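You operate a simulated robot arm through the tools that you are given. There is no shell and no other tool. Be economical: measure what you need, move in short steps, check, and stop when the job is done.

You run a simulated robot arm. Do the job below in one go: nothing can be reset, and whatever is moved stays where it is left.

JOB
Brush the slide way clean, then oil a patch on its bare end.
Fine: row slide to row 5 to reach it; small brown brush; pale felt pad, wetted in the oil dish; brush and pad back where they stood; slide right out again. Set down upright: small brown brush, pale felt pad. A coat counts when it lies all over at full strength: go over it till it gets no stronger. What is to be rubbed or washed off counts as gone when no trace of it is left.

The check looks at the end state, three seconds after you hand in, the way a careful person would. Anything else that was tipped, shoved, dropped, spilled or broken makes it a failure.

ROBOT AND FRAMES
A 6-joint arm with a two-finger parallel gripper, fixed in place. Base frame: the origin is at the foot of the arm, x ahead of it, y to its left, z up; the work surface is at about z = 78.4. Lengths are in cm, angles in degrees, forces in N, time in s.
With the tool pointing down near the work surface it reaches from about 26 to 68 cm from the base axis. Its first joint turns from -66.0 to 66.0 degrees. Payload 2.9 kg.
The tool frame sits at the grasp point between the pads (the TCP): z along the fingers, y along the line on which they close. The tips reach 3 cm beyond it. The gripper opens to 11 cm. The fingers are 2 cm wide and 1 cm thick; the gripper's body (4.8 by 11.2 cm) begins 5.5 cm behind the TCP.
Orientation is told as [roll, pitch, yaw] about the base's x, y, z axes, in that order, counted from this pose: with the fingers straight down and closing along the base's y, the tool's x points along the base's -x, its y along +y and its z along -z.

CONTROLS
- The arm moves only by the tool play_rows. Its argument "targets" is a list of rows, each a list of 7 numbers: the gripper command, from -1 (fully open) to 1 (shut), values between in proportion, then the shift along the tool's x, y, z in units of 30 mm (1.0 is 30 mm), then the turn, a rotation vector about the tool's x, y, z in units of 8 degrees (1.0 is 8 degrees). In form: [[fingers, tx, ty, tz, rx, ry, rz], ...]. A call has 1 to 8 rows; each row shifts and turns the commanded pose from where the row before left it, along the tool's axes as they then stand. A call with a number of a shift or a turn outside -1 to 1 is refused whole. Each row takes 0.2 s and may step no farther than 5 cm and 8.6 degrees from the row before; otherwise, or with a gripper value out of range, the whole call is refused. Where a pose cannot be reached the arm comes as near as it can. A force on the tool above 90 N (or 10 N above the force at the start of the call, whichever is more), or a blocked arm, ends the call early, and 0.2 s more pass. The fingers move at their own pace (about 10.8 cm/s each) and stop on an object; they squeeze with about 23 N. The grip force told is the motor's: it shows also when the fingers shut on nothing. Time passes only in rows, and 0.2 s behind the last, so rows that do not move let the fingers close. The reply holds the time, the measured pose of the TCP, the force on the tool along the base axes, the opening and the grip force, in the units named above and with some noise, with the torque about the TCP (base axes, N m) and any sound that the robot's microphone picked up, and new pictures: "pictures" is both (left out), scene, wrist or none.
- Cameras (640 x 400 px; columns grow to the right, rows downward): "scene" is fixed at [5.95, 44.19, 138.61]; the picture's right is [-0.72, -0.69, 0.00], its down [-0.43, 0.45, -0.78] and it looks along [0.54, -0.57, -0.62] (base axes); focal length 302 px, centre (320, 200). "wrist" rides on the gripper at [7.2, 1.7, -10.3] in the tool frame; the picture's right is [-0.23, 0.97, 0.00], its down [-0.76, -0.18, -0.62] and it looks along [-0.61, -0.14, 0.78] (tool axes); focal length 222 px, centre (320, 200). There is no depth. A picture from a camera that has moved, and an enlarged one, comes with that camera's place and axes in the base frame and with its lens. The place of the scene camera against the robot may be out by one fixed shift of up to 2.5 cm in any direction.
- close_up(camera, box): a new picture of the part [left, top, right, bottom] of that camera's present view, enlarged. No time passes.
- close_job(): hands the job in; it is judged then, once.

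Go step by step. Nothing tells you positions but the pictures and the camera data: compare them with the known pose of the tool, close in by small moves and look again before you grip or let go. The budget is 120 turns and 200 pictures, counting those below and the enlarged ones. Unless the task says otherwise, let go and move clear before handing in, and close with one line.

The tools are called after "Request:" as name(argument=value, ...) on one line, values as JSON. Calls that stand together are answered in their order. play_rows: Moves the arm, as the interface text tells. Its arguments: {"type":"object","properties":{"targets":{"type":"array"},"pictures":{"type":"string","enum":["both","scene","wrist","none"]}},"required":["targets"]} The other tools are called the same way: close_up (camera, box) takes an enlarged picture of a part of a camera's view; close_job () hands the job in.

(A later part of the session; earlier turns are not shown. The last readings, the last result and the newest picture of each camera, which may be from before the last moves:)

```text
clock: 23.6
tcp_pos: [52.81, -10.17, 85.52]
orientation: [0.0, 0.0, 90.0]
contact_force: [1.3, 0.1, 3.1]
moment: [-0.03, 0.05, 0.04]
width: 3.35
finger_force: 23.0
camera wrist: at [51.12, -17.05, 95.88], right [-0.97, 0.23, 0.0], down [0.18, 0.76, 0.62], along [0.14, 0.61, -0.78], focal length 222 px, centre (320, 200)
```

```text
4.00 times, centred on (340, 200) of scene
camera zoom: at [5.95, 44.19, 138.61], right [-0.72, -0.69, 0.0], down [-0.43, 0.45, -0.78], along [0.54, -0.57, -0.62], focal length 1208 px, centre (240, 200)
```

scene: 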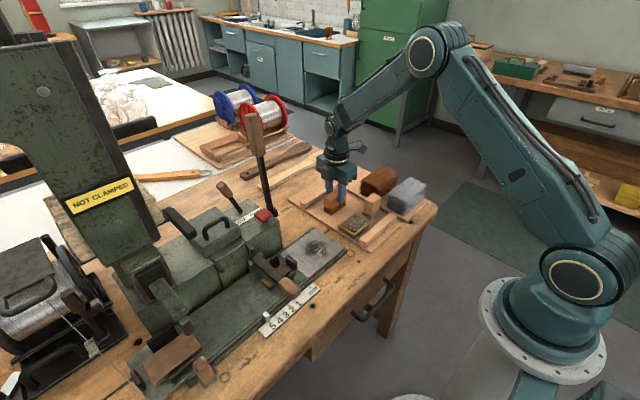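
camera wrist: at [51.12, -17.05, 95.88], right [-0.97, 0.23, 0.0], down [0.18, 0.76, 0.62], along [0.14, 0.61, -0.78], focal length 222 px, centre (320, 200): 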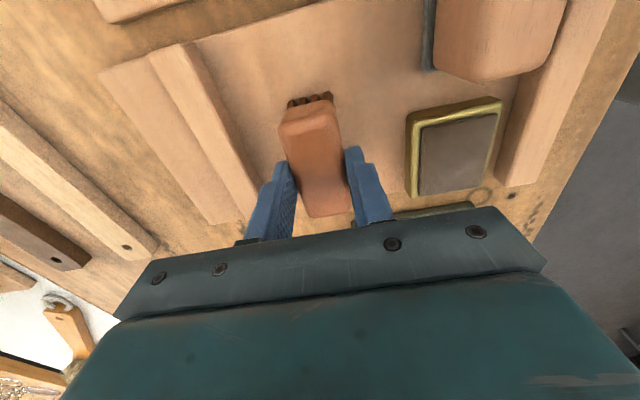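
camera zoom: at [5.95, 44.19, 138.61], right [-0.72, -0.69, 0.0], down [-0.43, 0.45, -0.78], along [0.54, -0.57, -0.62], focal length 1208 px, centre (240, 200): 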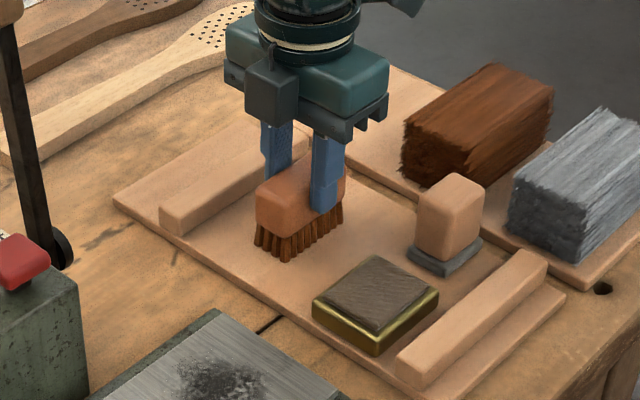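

Brush held (home TCP: 52.8, −10.05, 85.5). Lift and carry it over the dirty patch.

Request:
play_rows(targets=[[1, 0, 0, -0.5, 0, 0, 0], [1, 0, 0, -1, 0, 0, 0], [1, 0, 0, -1, 0, 0, 0]], pictures="none")

Request:
play_rows(targets=[[1, -0.93, 0.506, 0, 0, 0, 0], [1, -0.93, 0.506, 0, 0, 0, 0], [1, -0.93, 0.506, 0, 0, 0, 0], [1, -0.93, 0.506, 0, 0, 0, 0], [1, -0.93, 0.506, 0, 0, 0, 0], [1, -0.93, 0.506, 0, 0, 0, 0], [1, 0, 0, 0, 0, 0, 0]])

Request:
close_up(camera="scene", box=[250, 170, 370, 300])

```text
clock: 24.4
tcp_pos: [52.66, -10.0, 93.17]
orientation: [-0.1, 0.0, 90.0]
contact_force: [0.0, -0.6, -0.4]
moment: [-0.02, -0.01, 0.0]
width: 3.3
finger_force: 23.0
```

```text
clock: 26.0
tcp_pos: [43.58, 6.88, 93.05]
orientation: [0.0, 0.0, 90.0]
contact_force: [0.3, 0.9, -0.2]
moment: [-0.04, -0.02, -0.01]
width: 3.32
finger_force: 22.8
camera wrist: at [41.91, -0.21, 103.46], right [-0.97, 0.23, 0.0], down [0.18, 0.76, 0.62], along [0.14, 0.61, -0.78], focal length 222 px, centre (320, 200)
```

scene: 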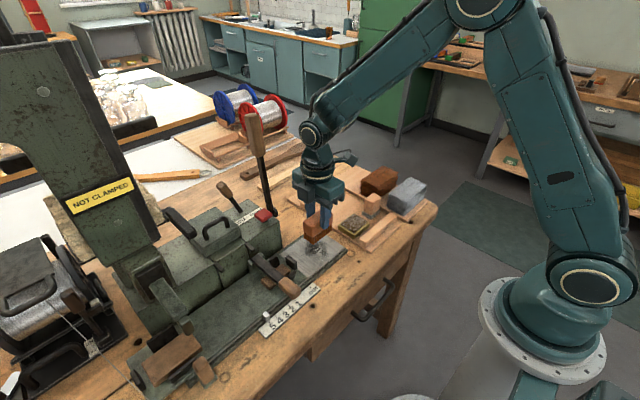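
wrist: 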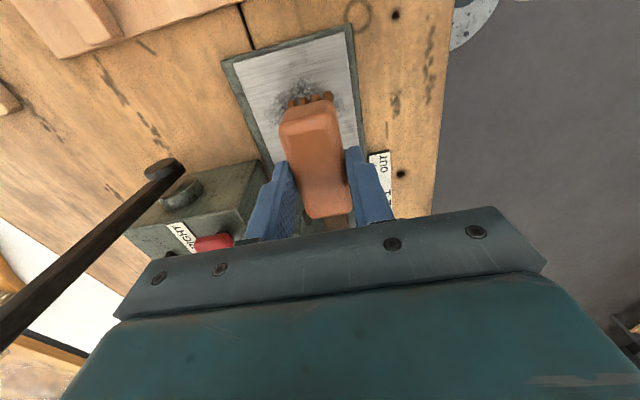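

```text
3.08 times, centred on (310, 235) of scene
camera zoom: at [5.95, 44.19, 138.61], right [-0.72, -0.69, 0.0], down [-0.43, 0.45, -0.78], along [0.54, -0.57, -0.62], focal length 930 px, centre (351, 92)
```

zoom: 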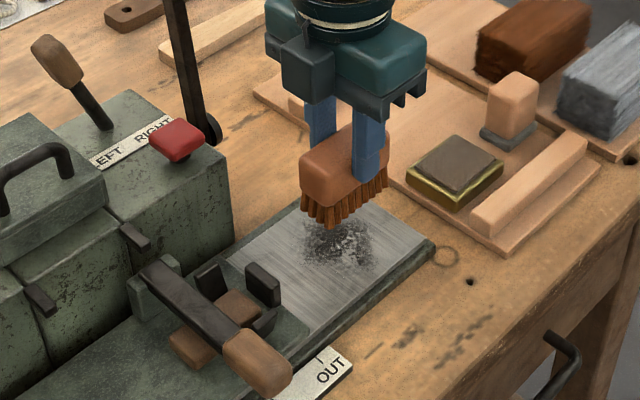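

Request:
play_rows(targets=[[1, 0, 0, 0.8, 0, 0, 0], [1, 0, 0, 0.6, 0, 0, 0], [1, 0, 0, 0.1, 0, 0, 0]], pictures="none")

Request:
play_rows(targets=[[1, 0, 0, 0.12, 0, 0, 0], [1, 0, 0, 0.12, 0, 0, 0]], pictures="none")

Request:
play_rows(targets=[[1, 0, 0, 0.1, 0, 0, 0]], pictures="none")

Request:
play_rows(targets=[[1, 0, 0, 0.1, 0, 0, 0]], pictures="none")

Request:
close_up(camera="scene", box=[250, 170, 370, 300])

```text
clock: 26.8
tcp_pos: [43.6, 6.79, 88.5]
orientation: [0.0, 0.1, 90.0]
contact_force: [0.6, -0.3, 0.3]
moment: [0.02, 0.02, 0.02]
width: 3.3
finger_force: 23.1
```

```text
clock: 27.4
tcp_pos: [43.56, 6.9, 87.97]
orientation: [0.0, 0.0, 90.1]
contact_force: [-0.5, 0.1, -0.4]
moment: [0.03, 0.02, 0.0]
width: 3.33
finger_force: 22.9
```

```text
clock: 27.8
tcp_pos: [43.55, 6.92, 87.65]
orientation: [0.0, 0.0, 90.0]
contact_force: [-0.3, -0.5, -1.1]
moment: [-0.02, 0.0, 0.01]
width: 3.32
finger_force: 23.2
```

```text
clock: 28.2
tcp_pos: [43.63, 6.89, 87.3]
orientation: [0.0, 0.0, 90.0]
contact_force: [0.0, 0.3, -1.3]
moment: [0.03, 0.01, 0.03]
width: 3.32
finger_force: 23.3
```

```text
3.08 times, centred on (310, 235) of scene
camera zoom: at [5.95, 44.19, 138.61], right [-0.72, -0.69, 0.0], down [-0.43, 0.45, -0.78], along [0.54, -0.57, -0.62], focal length 930 px, centre (351, 92)
```

zoom: 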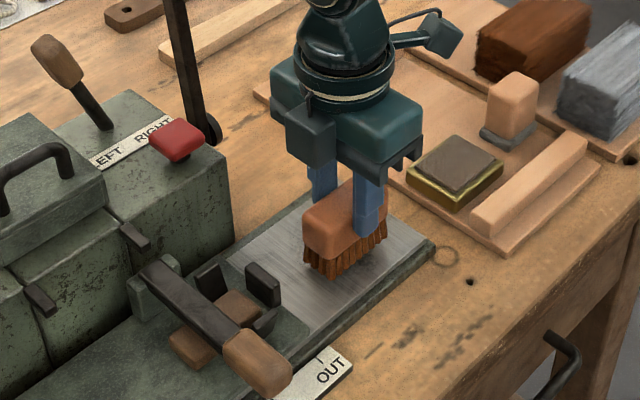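

Nearly touching. A few more small steps down.

Request:
play_rows(targets=[[1, 0, 0, 0.1, 0, 0, 0]], pictures="none")

Request:
play_rows(targets=[[1, 0, 0, 0.1, 0, 0, 0]], pictures="none")

Request:
play_rows(targets=[[1, 0, 0, 0.1, 0, 0, 0]], pictures="none")

```text
clock: 28.6
tcp_pos: [43.67, 6.94, 86.99]
orientation: [0.0, 0.0, 90.0]
contact_force: [0.2, -0.5, -0.3]
moment: [0.03, 0.02, 0.0]
width: 3.33
finger_force: 22.7
```

```text
clock: 29.0
tcp_pos: [43.57, 6.77, 86.75]
orientation: [0.0, 0.0, 90.0]
contact_force: [-0.3, -0.2, 0.0]
moment: [-0.05, 0.02, -0.01]
width: 3.32
finger_force: 23.2
```

```text
clock: 29.4
tcp_pos: [43.64, 6.94, 86.57]
orientation: [0.0, 0.0, 90.0]
contact_force: [0.3, -0.1, -0.9]
moment: [-0.02, 0.02, -0.01]
width: 3.32
finger_force: 23.2
```

Request:
play_rows(targets=[[1, 0, 0, 0.08, 0, 0, 0]], pictures="none")

Request:
play_rows(targets=[[1, 0, 0, 0.08, 0, 0, 0]], pictures="none")

Request:
play_rows(targets=[[1, 0, 0, 0.08, 0, 0, 0]], pictures="wrist")

Request:
close_up(camera="scene", box=[270, 190, 360, 290])

```text
clock: 29.8
tcp_pos: [43.65, 6.97, 86.34]
orientation: [-0.3, 0.0, 89.9]
contact_force: [-5.2, -1.7, 24.6]
moment: [-0.03, 0.2, 0.01]
width: 3.35
finger_force: 22.8
```

```text
clock: 30.2
tcp_pos: [43.67, 6.97, 86.01]
orientation: [-0.1, 0.1, 90.0]
contact_force: [-1.9, -0.3, 24.2]
moment: [-0.04, 0.12, -0.01]
width: 3.34
finger_force: 22.9
```

```text
clock: 30.6
tcp_pos: [43.74, 6.92, 85.95]
orientation: [-0.3, -0.1, 90.0]
contact_force: [-6.5, -2.0, 41.2]
moment: [-0.02, 0.05, -0.01]
width: 3.37
finger_force: 22.8
camera wrist: at [41.95, -0.22, 96.19], right [-0.97, 0.23, 0.0], down [0.18, 0.76, 0.62], along [0.15, 0.61, -0.78], focal length 222 px, centre (320, 200)
```

wrist: 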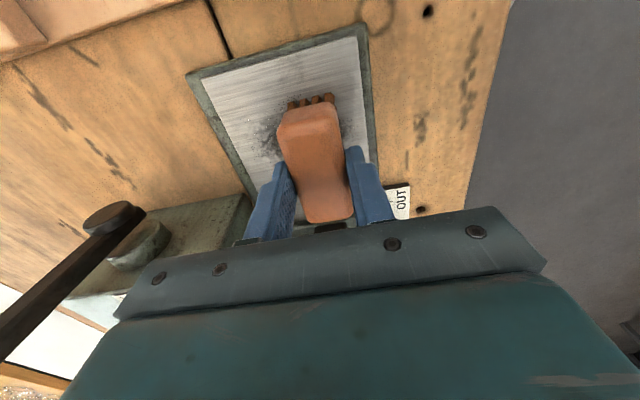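

```text
4.00 times, centred on (315, 240) of scene
camera zoom: at [5.88, 44.17, 138.62], right [-0.72, -0.69, 0.0], down [-0.43, 0.45, -0.78], along [0.54, -0.57, -0.62], focal length 1208 px, centre (340, 40)
```

zoom: 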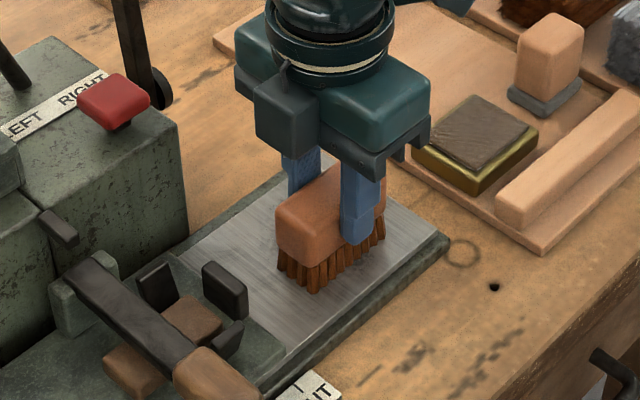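

Contact at about 24–40 N; ease off a little and brush back and forth along y.

Request:
play_rows(targets=[[1, 0, 0, -0.08, 0, 0, 0], [1, 0.5, 0, 0, 0, 0, 0], [1, 0.5, 0, 0, 0, 0, 0], [1, -0.6, 0, 0, 0, 0, 0], [1, -0.6, 0, 0, 0, 0, 0], [1, -0.6, 0, 0, 0, 0, 0]])

Request:
close_up(camera="wrist", box=[160, 0, 440, 230])

```text
clock: 32.0
tcp_pos: [43.68, 9.38, 85.8]
orientation: [0.1, 0.0, 89.9]
contact_force: [0.3, 0.3, -0.3]
moment: [0.0, 0.01, 0.0]
width: 3.35
finger_force: 22.9
camera wrist: at [41.95, 2.16, 96.19], right [-0.97, 0.23, 0.0], down [0.18, 0.76, 0.62], along [0.14, 0.61, -0.78], focal length 222 px, centre (320, 200)
```

scene: 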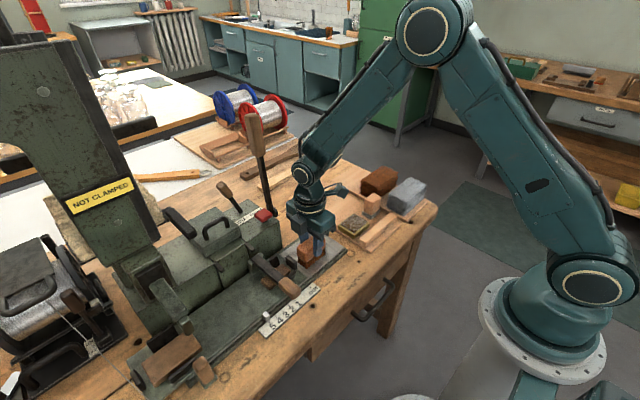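
wrist: 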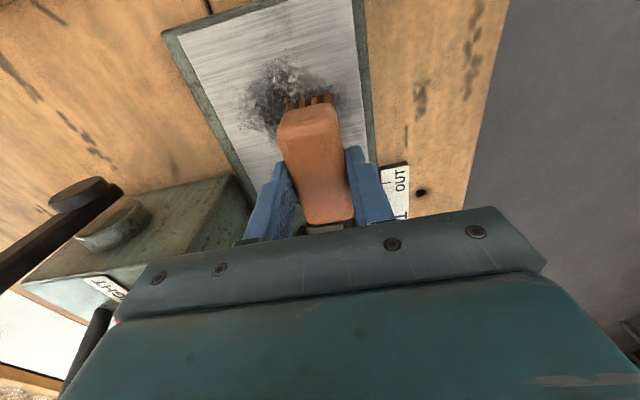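

```text
1.74 times, centred on (300, 115) of wrist
camera zoom: at [41.95, 2.16, 96.19], right [-0.97, 0.23, 0.0], down [0.18, 0.76, 0.62], along [0.14, 0.61, -0.78], focal length 386 px, centre (355, 348)
```

zoom: 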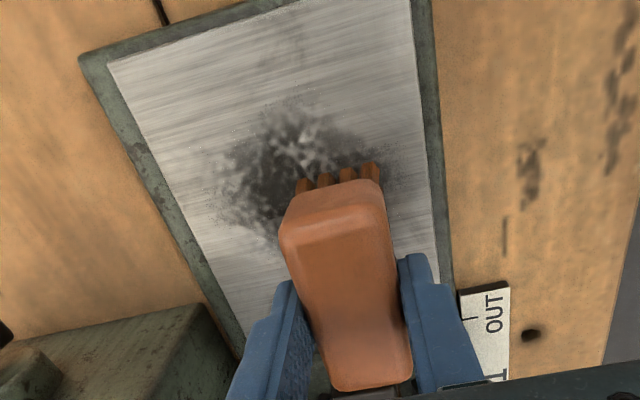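

The brush slid a bit in the grip, so contact was lost. Reposition over the dirt and press down gently.

Request:
play_rows(targets=[[1, 0.8, -0.43, 0, 0, 0, 0], [1, 0, 0, 0.05, 0, 0, 0]], pictures="none")

Request:
play_rows(targets=[[1, 0, 0, 0.04, 0, 0, 0]], pictures="none")

Request:
play_rows(targets=[[1, 0, 0, 0.03, 0, 0, 0]], pictures="none")

```text
clock: 32.6
tcp_pos: [44.87, 6.74, 85.62]
orientation: [-0.1, -0.1, 90.0]
contact_force: [0.4, 0.2, -1.5]
moment: [-0.02, 0.03, 0.03]
width: 3.35
finger_force: 22.8
```

```text
clock: 33.0
tcp_pos: [44.91, 6.9, 85.82]
orientation: [-0.1, 0.0, 90.0]
contact_force: [-2.5, -1.0, 7.4]
moment: [0.05, 0.13, 0.01]
width: 3.37
finger_force: 23.0
```

```text
clock: 33.4
tcp_pos: [45.04, 6.87, 85.71]
orientation: [-0.1, 0.0, 90.0]
contact_force: [-4.5, -3.4, 24.3]
moment: [-0.02, 0.23, 0.0]
width: 3.34
finger_force: 22.8
```

Request:
play_rows(targets=[[1, 0.5, 0, -0.01, 0, 0, 0], [1, 0.5, 0, 0, 0, 0, 0], [1, -0.6, 0, 0, 0, 0, 0], [1, -0.6, 0, 0, 0, 0, 0], [1, -0.6, 0, 0, 0, 0, 0], [1, 0.6, 0, 0, 0, 0, 0], [1, 0.6, 0, 0, 0, 0, 0], [1, 0.6, 0, 0, 0, 0, 0]], pictures="none")

Request:
play_rows(targets=[[1, -0.6, 0, 0, 0, 0, 0], [1, -0.6, 0, 0, 0, 0, 0], [1, -0.6, 0, 0, 0, 0, 0]], pictures="wrist")

Request:
close_up(camera="wrist", box=[160, 0, 440, 230])

```text
clock: 35.2
tcp_pos: [44.84, 3.86, 85.62]
orientation: [0.0, -0.1, 90.1]
contact_force: [0.9, 6.9, 18.7]
moment: [0.41, 0.03, -0.12]
width: 3.34
finger_force: 23.2
```

```text
clock: 36.0
tcp_pos: [44.82, 9.16, 85.59]
orientation: [0.1, 0.0, 89.9]
contact_force: [-0.7, -4.2, 12.2]
moment: [-0.16, -0.05, -0.01]
width: 3.35
finger_force: 23.1
camera wrist: at [43.18, 2.16, 95.94], right [-0.97, 0.23, 0.0], down [0.18, 0.76, 0.62], along [0.14, 0.61, -0.78], focal length 222 px, centre (320, 200)
```

wrist: 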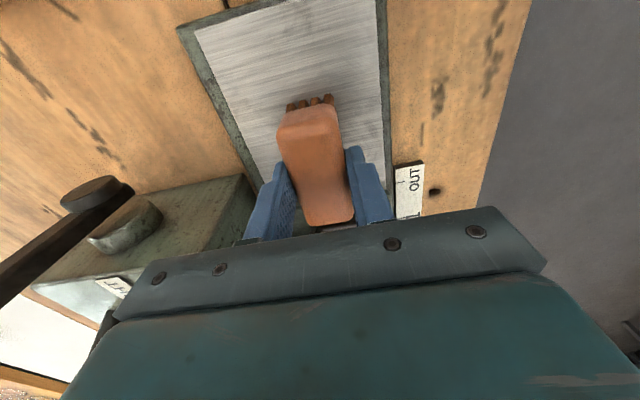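

```text
1.74 times, centred on (300, 115) of wrist
camera zoom: at [43.18, 2.16, 95.94], right [-0.97, 0.23, 0.0], down [0.18, 0.76, 0.62], along [0.14, 0.61, -0.78], focal length 386 px, centre (355, 348)
```

zoom: 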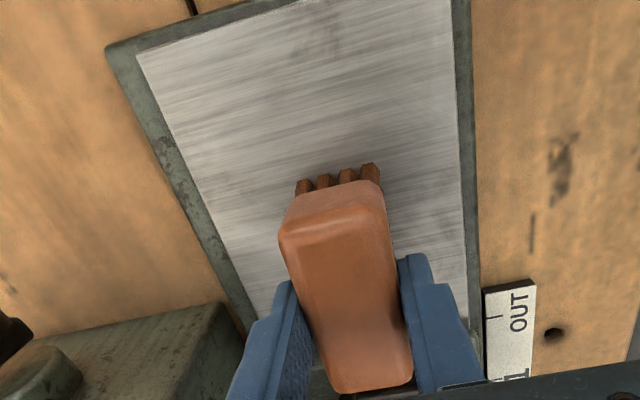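

Cleaned very well. I'll do lanes at either side for any leftover specks.

Request:
play_rows(targets=[[1, 0, -0.55, 0, 0, 0, 0], [1, 0.7, 0, 0, 0, 0, 0], [1, 0.7, 0, 0, 0, 0, 0], [1, 0.6, 0, 0, 0, 0, 0], [1, -0.6, 0, 0, 0, 0, 0], [1, -0.7, 0, 0, 0, 0, 0], [1, -0.7, 0, 0, 0, 0, 0]], pictures="none")

Request:
play_rows(targets=[[1, 0, 0.6, 0, 0, 0, 0], [1, 0, 0.6, 0, 0, 0, 0], [1, 0.7, 0, 0, 0, 0, 0], [1, 0.7, 0, 0, 0, 0, 0], [1, 0.6, 0, 0, 0, 0, 0], [1, -0.6, 0, 0, 0, 0, 0], [1, -0.7, 0, 0, 0, 0, 0], [1, -0.7, 0, 0, 0, 0, 0]], pictures="none")

Request:
play_rows(targets=[[1, 0, 0.35, 0, 0, 0, 0], [1, 0.7, 0, 0, 0, 0, 0], [1, 0.7, 0, 0, 0, 0, 0], [1, 0.6, 0, 0, 0, 0, 0], [1, 0, 0, -0.5, 0, 0, 0], [1, 1, 0, -1, 0, 0, 0], [1, 1, 0, -0.9, 0, 0, 0], [1, 1, 0, -0.5, 0, 0, 0]])

Request:
close_up(camera="wrist", box=[220, 60, 460, 230])

Request:
close_up(camera="scene", box=[250, 190, 370, 290])

```text
clock: 37.6
tcp_pos: [46.66, 9.23, 85.58]
orientation: [-0.1, 0.0, 89.8]
contact_force: [-0.6, -6.7, 16.0]
moment: [-0.2, 0.03, 0.05]
width: 3.33
finger_force: 23.1
```

```text
clock: 39.4
tcp_pos: [42.83, 9.2, 85.51]
orientation: [0.1, 0.0, 90.0]
contact_force: [0.4, -3.6, 8.4]
moment: [-0.07, -0.06, -0.02]
width: 3.34
finger_force: 22.4
```

```text
clock: 41.2
tcp_pos: [41.92, -5.68, 94.17]
orientation: [0.0, 0.0, 90.0]
contact_force: [0.2, 0.6, -0.4]
moment: [0.02, -0.01, 0.0]
width: 3.35
finger_force: 22.7
camera wrist: at [40.21, -12.92, 104.57], right [-0.97, 0.23, 0.0], down [0.18, 0.76, 0.62], along [0.14, 0.61, -0.78], focal length 222 px, centre (320, 200)
```

scene: 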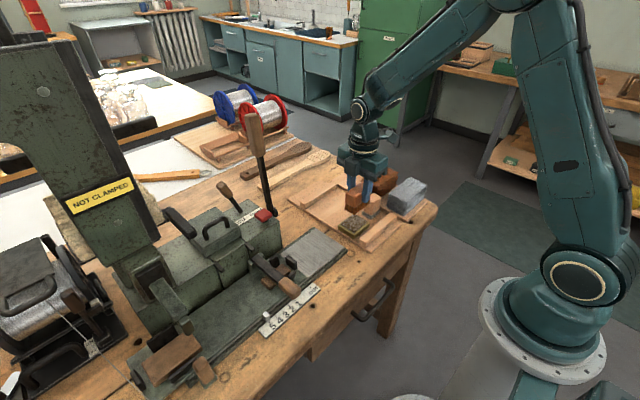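
wrist: 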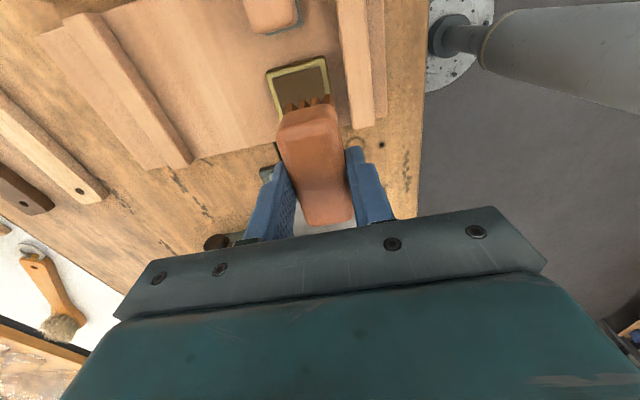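

```text
2.35 times, centred on (340, 145) of wrist
camera zoom: at [40.21, -12.92, 104.57], right [-0.97, 0.23, 0.0], down [0.18, 0.76, 0.62], along [0.14, 0.61, -0.78], focal length 523 px, centre (273, 329)
```

zoom: 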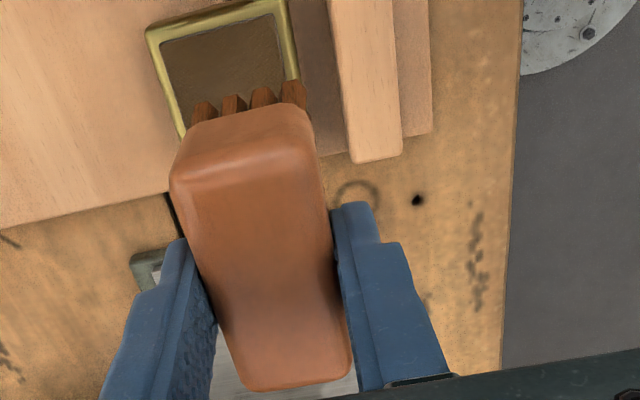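

```text
4.00 times, centred on (310, 240) of scene
camera zoom: at [5.95, 44.19, 138.61], right [-0.72, -0.69, 0.0], down [-0.43, 0.45, -0.78], along [0.54, -0.57, -0.62], focal length 1208 px, centre (360, 40)
```

zoom: 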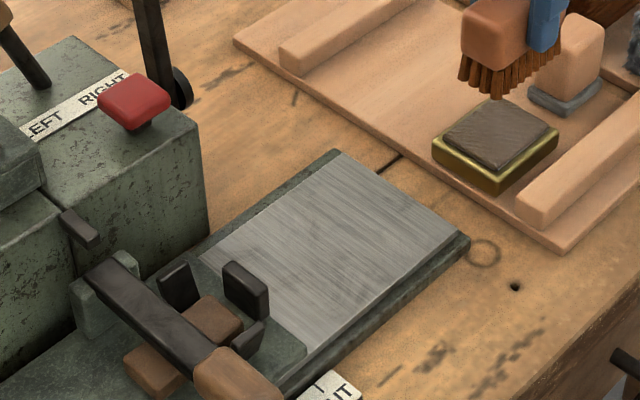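

Way is clean. Return the brush to its spot.

Request:
play_rows(targets=[[1, 0.365, -0.905, 0, 0, 0, 0], [1, 0.365, -0.905, 0, 0, 0, 0], [1, 0.365, -0.905, 0, 0, 0, 0], [1, 0.365, -0.905, 0, 0, 0, 0], [1, 0, 0, 0.9, 0, 0, 0], [1, 0, 0, 0.9, 0, 0, 0], [1, 0, 0, 0.6, 0, 0, 0], [1, 0, 0, 0.3, 0, 0, 0]])

Request:
close_up(camera="scene", box=[280, 150, 400, 250])

```text
clock: 43.0
tcp_pos: [52.88, -10.16, 86.23]
orientation: [0.0, -0.1, 90.2]
contact_force: [0.0, 0.6, -1.1]
moment: [-0.01, 0.03, 0.0]
width: 3.37
finger_force: 22.5
camera wrist: at [51.17, -17.25, 96.49], right [-0.97, 0.23, 0.0], down [0.18, 0.76, 0.62], along [0.14, 0.61, -0.78], focal length 222 px, centre (320, 200)
```

scene: 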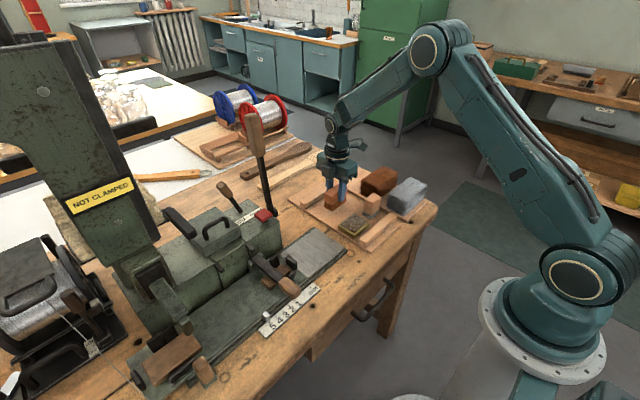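
wrist: 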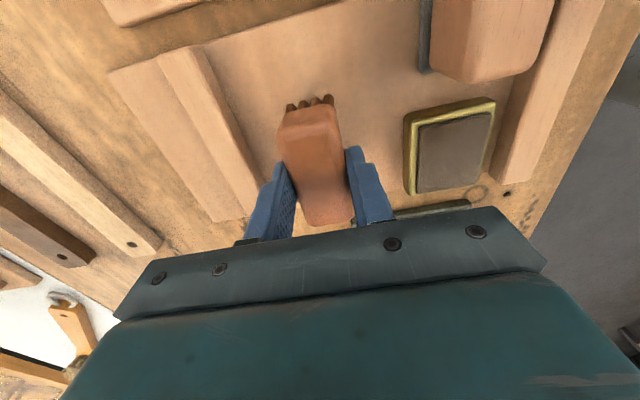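

```text
4.00 times, centred on (340, 200) of scene
camera zoom: at [5.95, 44.19, 138.61], right [-0.72, -0.69, 0.0], down [-0.43, 0.45, -0.78], along [0.54, -0.57, -0.62], focal length 1208 px, centre (240, 200)
```

zoom: 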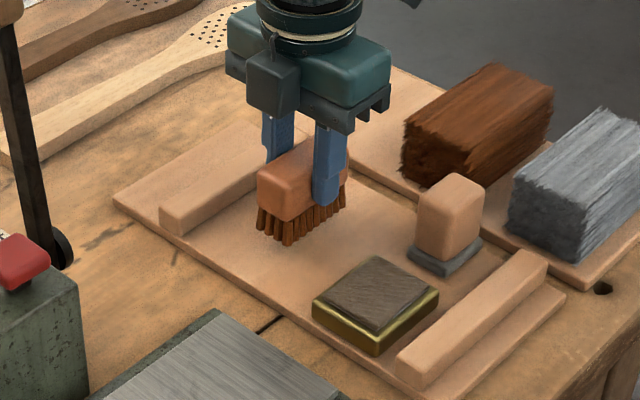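

Lower gently until it touches.

Request:
play_rows(targets=[[1, 0, 0, 0.15, 0, 0, 0], [1, 0, 0, 0.1, 0, 0, 0]], pictures="none")

Request:
play_rows(targets=[[1, 0, 0, 0.07, 0, 0, 0]], pictures="none")

Request:
play_rows(targets=[[1, 0, 0, 0.06, 0, 0, 0]], pictures="none")

Request:
play_rows(targets=[[1, 0, 0, 0.05, 0, 0, 0]], pictures="none")

```text
clock: 43.6
tcp_pos: [52.79, -10.12, 85.38]
orientation: [-0.1, 0.0, 90.0]
contact_force: [-0.4, -0.4, -1.5]
moment: [-0.01, -0.02, 0.0]
width: 3.35
finger_force: 23.2
```

```text
clock: 44.0
tcp_pos: [52.8, -10.0, 85.25]
orientation: [0.0, 0.0, 90.0]
contact_force: [-0.4, 0.1, 0.1]
moment: [0.02, 0.03, 0.02]
width: 3.34
finger_force: 22.4
```

```text
clock: 44.4
tcp_pos: [52.72, -9.98, 85.04]
orientation: [0.1, -0.1, 90.0]
contact_force: [0.0, 1.2, -0.8]
moment: [-0.01, -0.03, -0.02]
width: 3.36
finger_force: 22.7
```

```text
clock: 44.8
tcp_pos: [52.77, -10.01, 84.79]
orientation: [0.0, -0.1, 90.0]
contact_force: [-0.3, 0.2, -0.5]
moment: [-0.01, 0.03, 0.02]
width: 3.35
finger_force: 23.1
```

Request:
play_rows(targets=[[1, 0, 0, 0.04, 0, 0, 0]], pictures="none")

Request:
play_rows(targets=[[1, 0, 0, 0.04, 0, 0, 0]], pictures="scene")

Request:
close_up(camera="scene", box=[280, 150, 400, 250])

```text
clock: 45.2
tcp_pos: [52.7, -10.06, 84.86]
orientation: [0.0, 0.0, 90.1]
contact_force: [-1.0, 0.3, -0.5]
moment: [0.01, -0.02, 0.0]
width: 3.35
finger_force: 22.9
```

```text
clock: 45.6
tcp_pos: [52.79, -10.11, 84.69]
orientation: [0.0, -0.1, 90.1]
contact_force: [-1.8, 1.1, 7.6]
moment: [0.09, 0.24, 0.02]
width: 3.34
finger_force: 23.4
```

scene: 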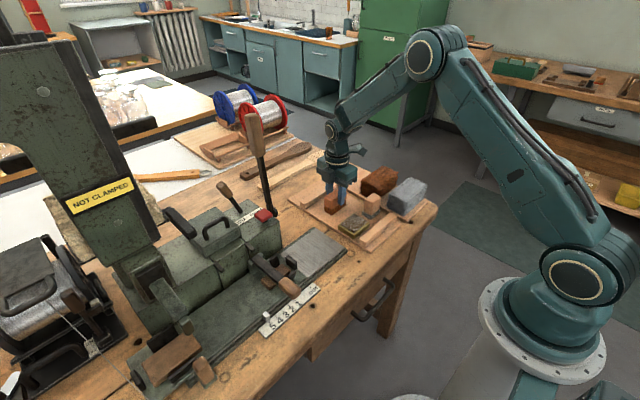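

```text
4.00 times, centred on (340, 200) of scene
camera zoom: at [5.93, 44.19, 138.61], right [-0.72, -0.69, 0.0], down [-0.43, 0.45, -0.78], along [0.54, -0.57, -0.62], focal length 1208 px, centre (240, 200)
```

zoom: 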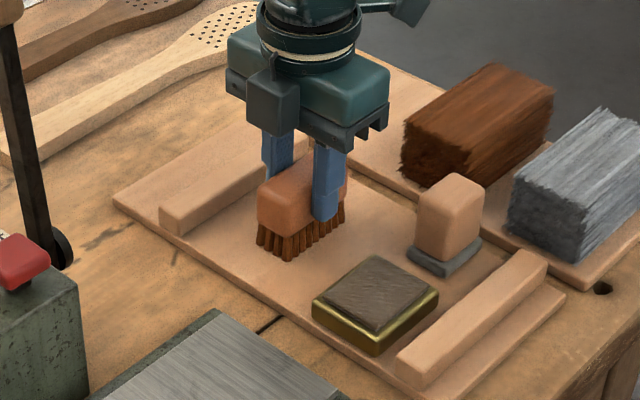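

Touchdown matches the original place. Release and rise.

Request:
play_rows(targets=[[0.1, 0, 0, 0, 0, 0, 0], [0.1, 0, 0, 0, 0, 0, 0], [0.1, 0, 0, -0.6, 0, 0, 0], [0, 0, 0, -1, 0, 0, 0], [-0.2, 0, 0, -1, 0, 0, 0], [-0.2, 0.7, 0.6, -1, 0, 0, 0], [-0.2, 0.7, 0.6, 0, 0, 0, 0]])

Request:
close_up(camera="wrist", box=[220, 40, 460, 220])

Request:
close_up(camera="scene", box=[280, 150, 400, 250])

```text
clock: 47.2
tcp_pos: [49.04, -14.34, 95.37]
orientation: [-0.1, 0.0, 90.0]
contact_force: [0.4, -0.3, -0.1]
moment: [0.03, 0.02, -0.01]
width: 6.59
finger_force: 0.0
camera wrist: at [47.41, -21.45, 105.8], right [-0.97, 0.23, 0.0], down [0.18, 0.76, 0.62], along [0.14, 0.61, -0.78], focal length 222 px, centre (320, 200)
```

scene: 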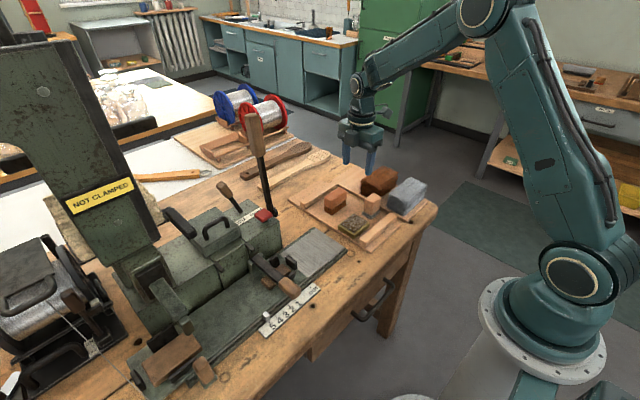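
wrist: 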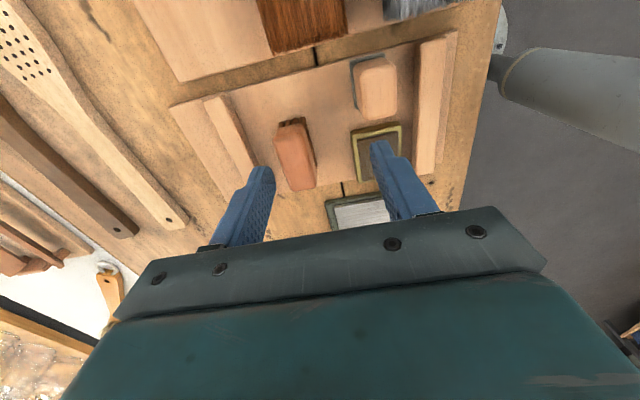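

```text
2.22 times, centred on (340, 130) of wrist
camera zoom: at [47.41, -21.45, 105.8], right [-0.97, 0.23, 0.0], down [0.18, 0.76, 0.62], along [0.14, 0.61, -0.78], focal length 494 px, centre (276, 356)
```

zoom: 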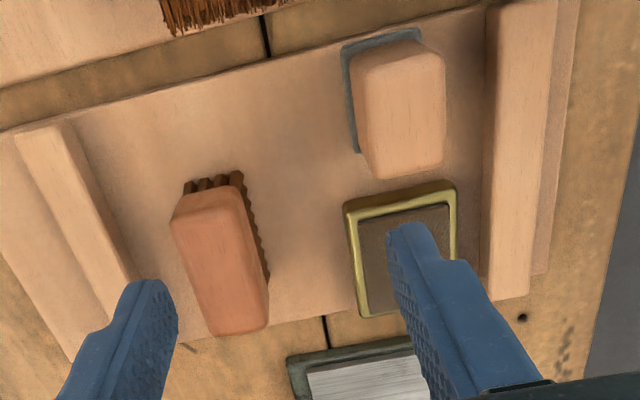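

```text
4.00 times, centred on (340, 200) of scene
camera zoom: at [5.95, 44.19, 138.61], right [-0.72, -0.69, 0.0], down [-0.43, 0.45, -0.78], along [0.54, -0.57, -0.62], focal length 1208 px, centre (240, 200)
```

zoom: 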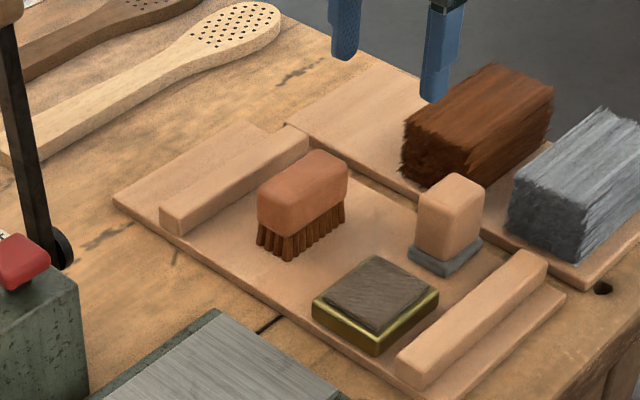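

Brush stands well. Now above the pad holder at ≈(43.3, −15.2).

Request:
play_rows(targets=[[-0.2, 0.15, 0.95, 0, 0, 0, 0], [-0.2, 0.15, 0.95, 0, 0, 0, 0], [-0.2, 0, 0, 0.7, 0, 0, 0], [-0.2, 0, 0, 0.7, 0, 0, 0]])

Request:
close_up(camera="wrist", box=[200, 60, 440, 240])

Request:
close_up(camera="scene", box=[310, 150, 430, 250])

```text
clock: 48.2
tcp_pos: [43.49, -15.21, 91.2]
orientation: [0.0, 0.0, 90.1]
contact_force: [0.6, -0.4, 0.9]
moment: [-0.02, 0.02, -0.01]
width: 6.58
finger_force: 0.0
camera wrist: at [41.81, -22.34, 101.58], right [-0.97, 0.23, 0.0], down [0.18, 0.76, 0.62], along [0.14, 0.61, -0.78], focal length 222 px, centre (320, 200)
```

scene: 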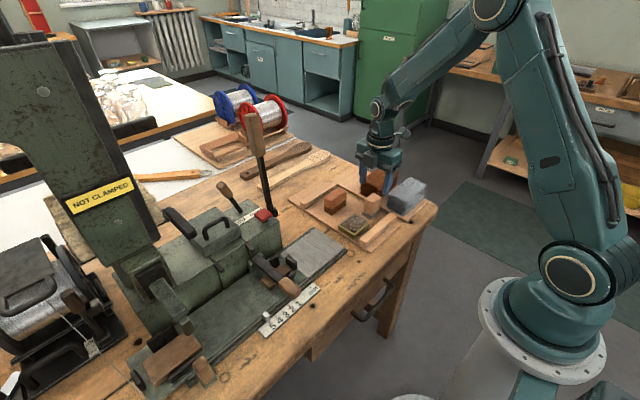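
wrist: 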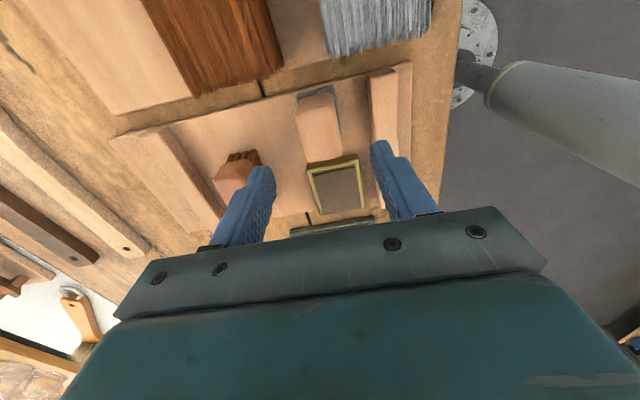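

```text
2.22 times, centred on (320, 150) of wrist
camera zoom: at [41.81, -22.34, 101.58], right [-0.97, 0.23, 0.0], down [0.18, 0.76, 0.62], along [0.14, 0.61, -0.78], focal length 494 px, centre (320, 311)
```

zoom: 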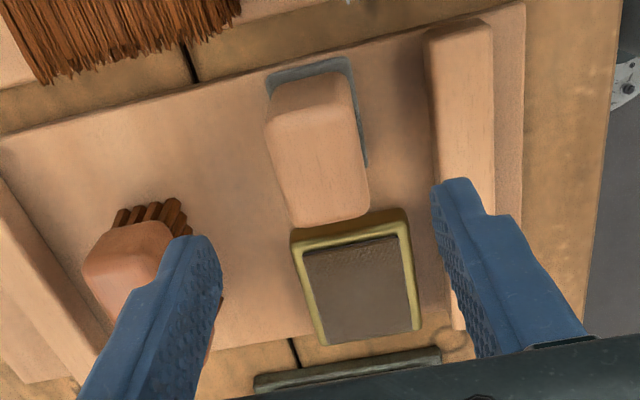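

```text
4.00 times, centred on (370, 200) of scene
camera zoom: at [5.95, 44.19, 138.61], right [-0.72, -0.69, 0.0], down [-0.43, 0.45, -0.78], along [0.54, -0.57, -0.62], focal length 1208 px, centre (120, 200)
```

zoom: 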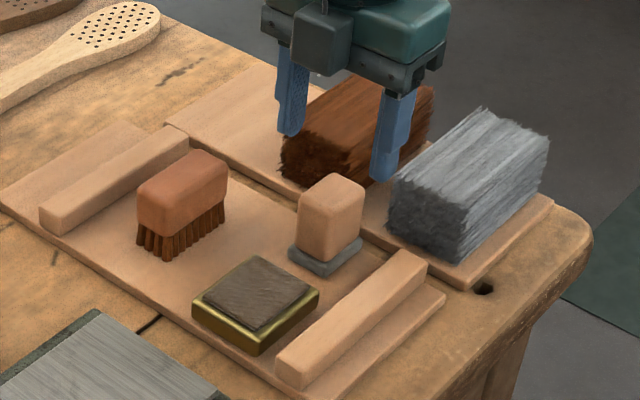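

Request:
play_rows(targets=[[-0.2, 0.05, 0.05, 0.7, 0, 0, 0], [-0.2, 0, 0, 0.7, 0, 0, 0], [-0.2, 0, 0, 0.5, 0, 0, 0], [-0.2, 0, 0, 0, 0, 0, 0]])

Request:
close_up(camera="scene", box=[310, 150, 430, 250])

```text
clock: 49.2
tcp_pos: [43.46, -15.21, 85.57]
orientation: [0.0, 0.0, 90.0]
contact_force: [0.2, -0.3, -0.4]
moment: [0.03, -0.01, -0.01]
width: 6.59
finger_force: 0.1
camera wrist: at [41.7, -22.42, 95.85], right [-0.97, 0.23, 0.0], down [0.18, 0.76, 0.62], along [0.14, 0.61, -0.78], focal length 222 px, centre (320, 200)
```

scene: 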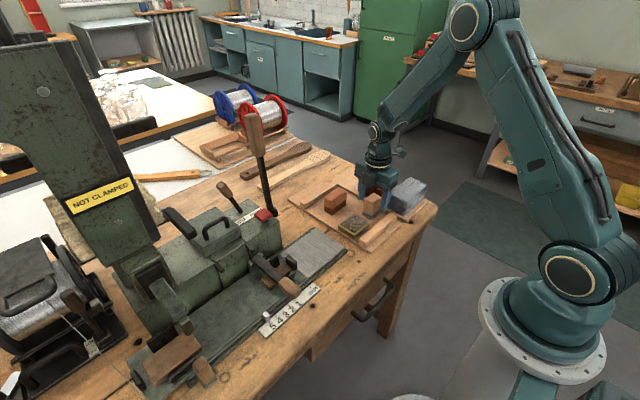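
wrist: 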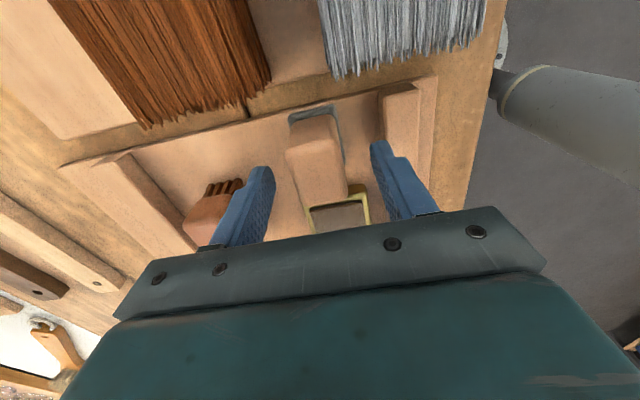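

```text
4.00 times, centred on (370, 200) of scene
camera zoom: at [5.95, 44.19, 138.61], right [-0.72, -0.69, 0.0], down [-0.43, 0.45, -0.78], along [0.54, -0.57, -0.62], focal length 1208 px, centre (120, 200)
```

zoom: 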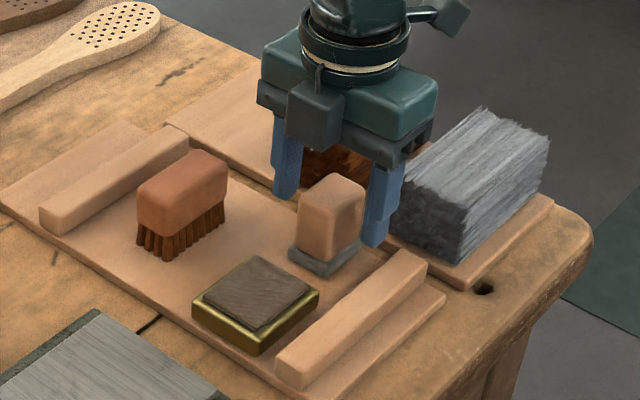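

Geometry checks out against both cameras. Lower 0.5 cm and grip the holder.

Request:
play_rows(targets=[[-0.2, 0, 0, 0.17, 0, 0, 0], [0.2, 0, 0, 0, 0, 0, 0], [1, 0, 0, 0, 0, 0, 0], [1, 0, 0, 0, 0, 0, 0], [1, 0, 0, 0, 0, 0, 0]])

Request:
close_up(camera="scene", box=[310, 150, 430, 250])

```text
clock: 50.4
tcp_pos: [43.3, -15.25, 85.08]
orientation: [0.0, 0.0, 90.1]
contact_force: [0.1, -1.0, 2.0]
moment: [0.0, -0.03, 0.02]
width: 3.13
finger_force: 22.6
camera wrist: at [41.68, -22.41, 95.38], right [-0.97, 0.23, 0.0], down [0.18, 0.76, 0.62], along [0.14, 0.61, -0.78], focal length 222 px, centre (320, 200)
```

scene: 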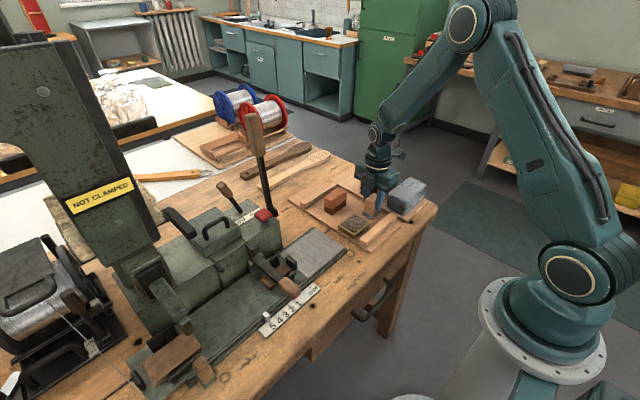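
wrist: 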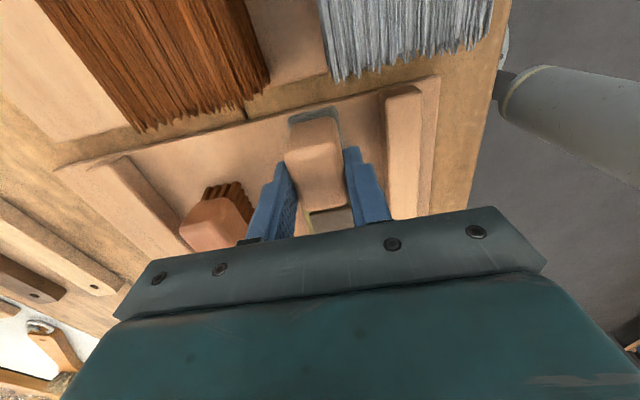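

```text
4.00 times, centred on (370, 200) of scene
camera zoom: at [5.95, 44.19, 138.61], right [-0.72, -0.69, 0.0], down [-0.43, 0.45, -0.78], along [0.54, -0.57, -0.62], focal length 1208 px, centre (120, 200)
```

zoom: 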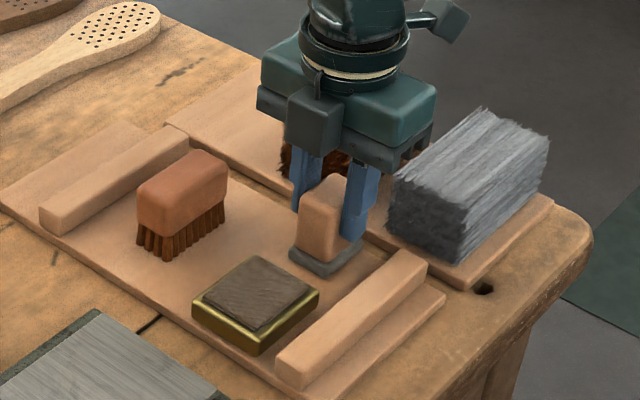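

Pad held (home TCP 43.35, −15.25, 85.05). Lift and move over the dish.

Request:
play_rows(targets=[[1, 0, 0, -0.5, 0, 0, 0], [1, 0, 0, -1, 0, 0, 0], [1, -0.872, 0, 0, 0, 0, 0], [1, -0.872, 0, 0, 0, 0, 0], [1, -0.872, 0, 0, 0, 0, 0], [1, 0, 0, 0, 0, 0, 0]])

Request:
close_up(camera="scene", box=[310, 150, 430, 250])

Request:
close_up(camera="wrist", box=[220, 60, 420, 230])

```text
clock: 51.8
tcp_pos: [43.26, -7.45, 89.53]
orientation: [-0.1, 0.0, 90.0]
contact_force: [-0.1, -0.5, 0.0]
moment: [0.02, -0.03, 0.02]
width: 3.13
finger_force: 23.2
camera wrist: at [41.61, -14.53, 99.84], right [-0.97, 0.23, 0.0], down [0.18, 0.76, 0.62], along [0.14, 0.61, -0.78], focal length 222 px, centre (320, 200)
```

scene: 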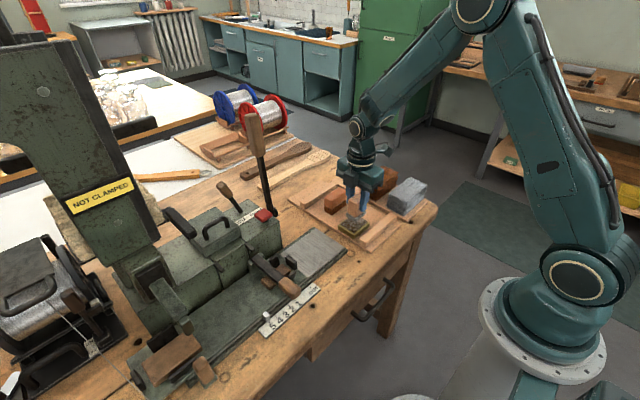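
wrist: 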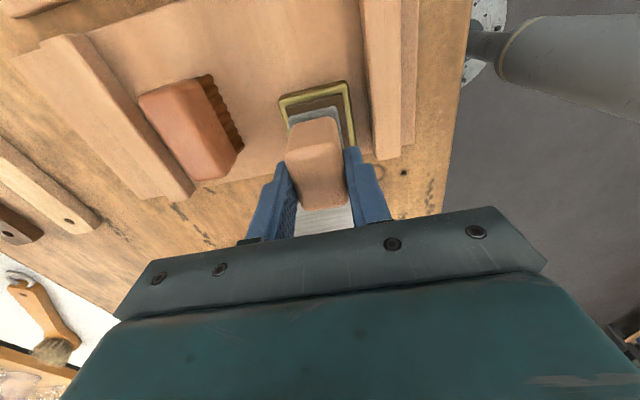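

```text
4.00 times, centred on (370, 200) of scene
camera zoom: at [5.95, 44.19, 138.61], right [-0.72, -0.69, 0.0], down [-0.43, 0.45, -0.78], along [0.54, -0.57, -0.62], focal length 1208 px, centre (120, 200)
```

zoom: 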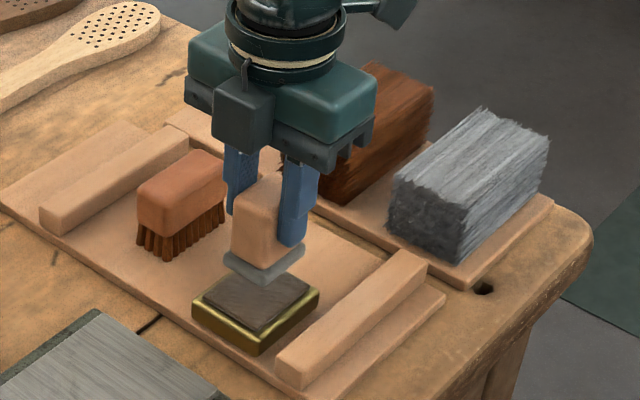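

```text
2.35 times, centred on (320, 145) of wrist
camera zoom: at [41.61, -14.53, 99.84], right [-0.97, 0.23, 0.0], down [0.18, 0.76, 0.62], along [0.14, 0.61, -0.78], focal length 523 px, centre (320, 329)
```

zoom: 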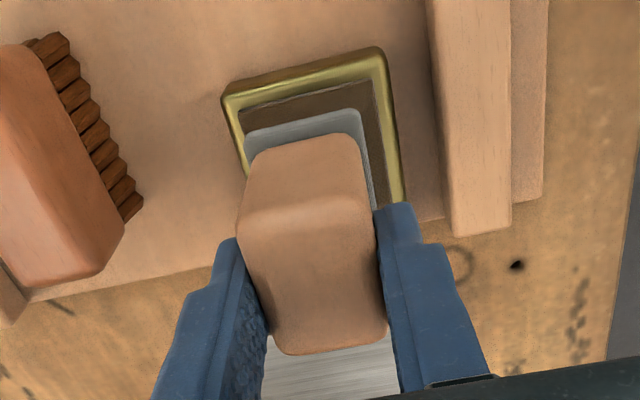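

Roughly centred; nudge +0.25 cm in y and lower gently until the felt touches.

Request:
play_rows(targets=[[1, -0.09, 0, 0.4, 0, 0, 0], [1, 0, 0, 0.3, 0, 0, 0]], pictures="wrist")

Request:
close_up(camera="wrist", box=[220, 60, 420, 230])

Request:
close_up(camera="scene", box=[320, 170, 400, 250])

```text
clock: 52.4
tcp_pos: [43.29, -7.22, 87.46]
orientation: [-0.1, 0.1, 90.1]
contact_force: [0.2, 0.5, -0.9]
moment: [0.01, -0.01, 0.05]
width: 3.14
finger_force: 22.3
camera wrist: at [41.65, -14.31, 97.77], right [-0.97, 0.23, 0.0], down [0.18, 0.76, 0.62], along [0.14, 0.61, -0.78], focal length 222 px, centre (320, 200)
```

wrist: 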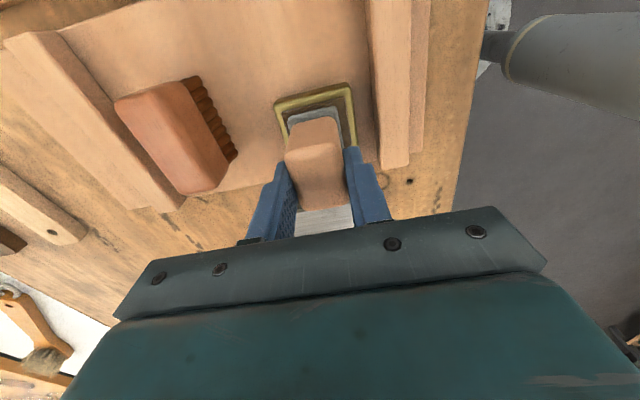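

```text
2.35 times, centred on (320, 145) of wrist
camera zoom: at [41.65, -14.31, 97.77], right [-0.97, 0.23, 0.0], down [0.18, 0.76, 0.62], along [0.14, 0.61, -0.78], focal length 523 px, centre (320, 329)
```

zoom: 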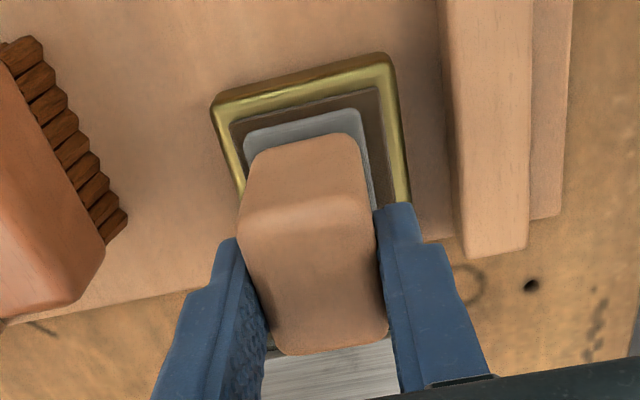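

```text
5.00 times, centred on (360, 210) of scene
camera zoom: at [5.95, 44.19, 138.61], right [-0.72, -0.69, 0.0], down [-0.43, 0.45, -0.78], along [0.54, -0.57, -0.62], focal length 1511 px, centre (120, 150)
```

zoom: 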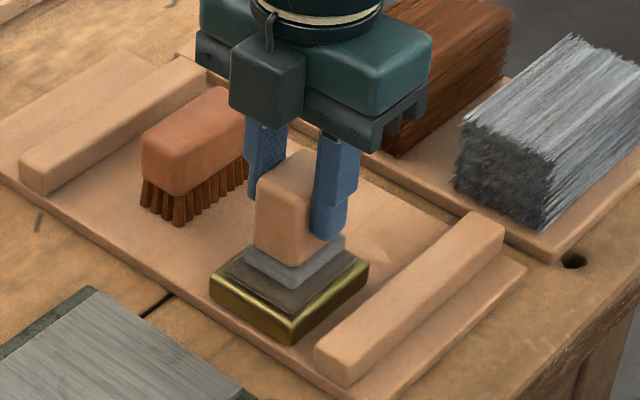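

Well placed. Lower by small steps.

Request:
play_rows(targets=[[1, 0, 0, 0.12, 0, 0, 0]], pictures="none")

Request:
play_rows(targets=[[1, 0, 0, 0.07, 0, 0, 0]], pictures="none")

Request:
play_rows(targets=[[1, 0, 0, 0.06, 0, 0, 0]], pictures="none")

```text
clock: 52.8
tcp_pos: [43.36, -7.18, 87.35]
orientation: [0.0, 0.0, 90.0]
contact_force: [-5.2, 0.2, 19.7]
moment: [0.04, 0.23, -0.01]
width: 3.14
finger_force: 23.4
```

```text
clock: 53.2
tcp_pos: [43.32, -7.19, 87.01]
orientation: [-0.2, 0.0, 90.0]
contact_force: [-4.2, -0.5, 24.1]
moment: [-0.03, 0.14, 0.0]
width: 3.15
finger_force: 23.1
```

```text
clock: 53.6
tcp_pos: [43.43, -7.15, 86.65]
orientation: [-0.1, 0.0, 90.1]
contact_force: [-2.0, -1.5, 24.4]
moment: [-0.04, 0.09, -0.02]
width: 3.17
finger_force: 23.1
```

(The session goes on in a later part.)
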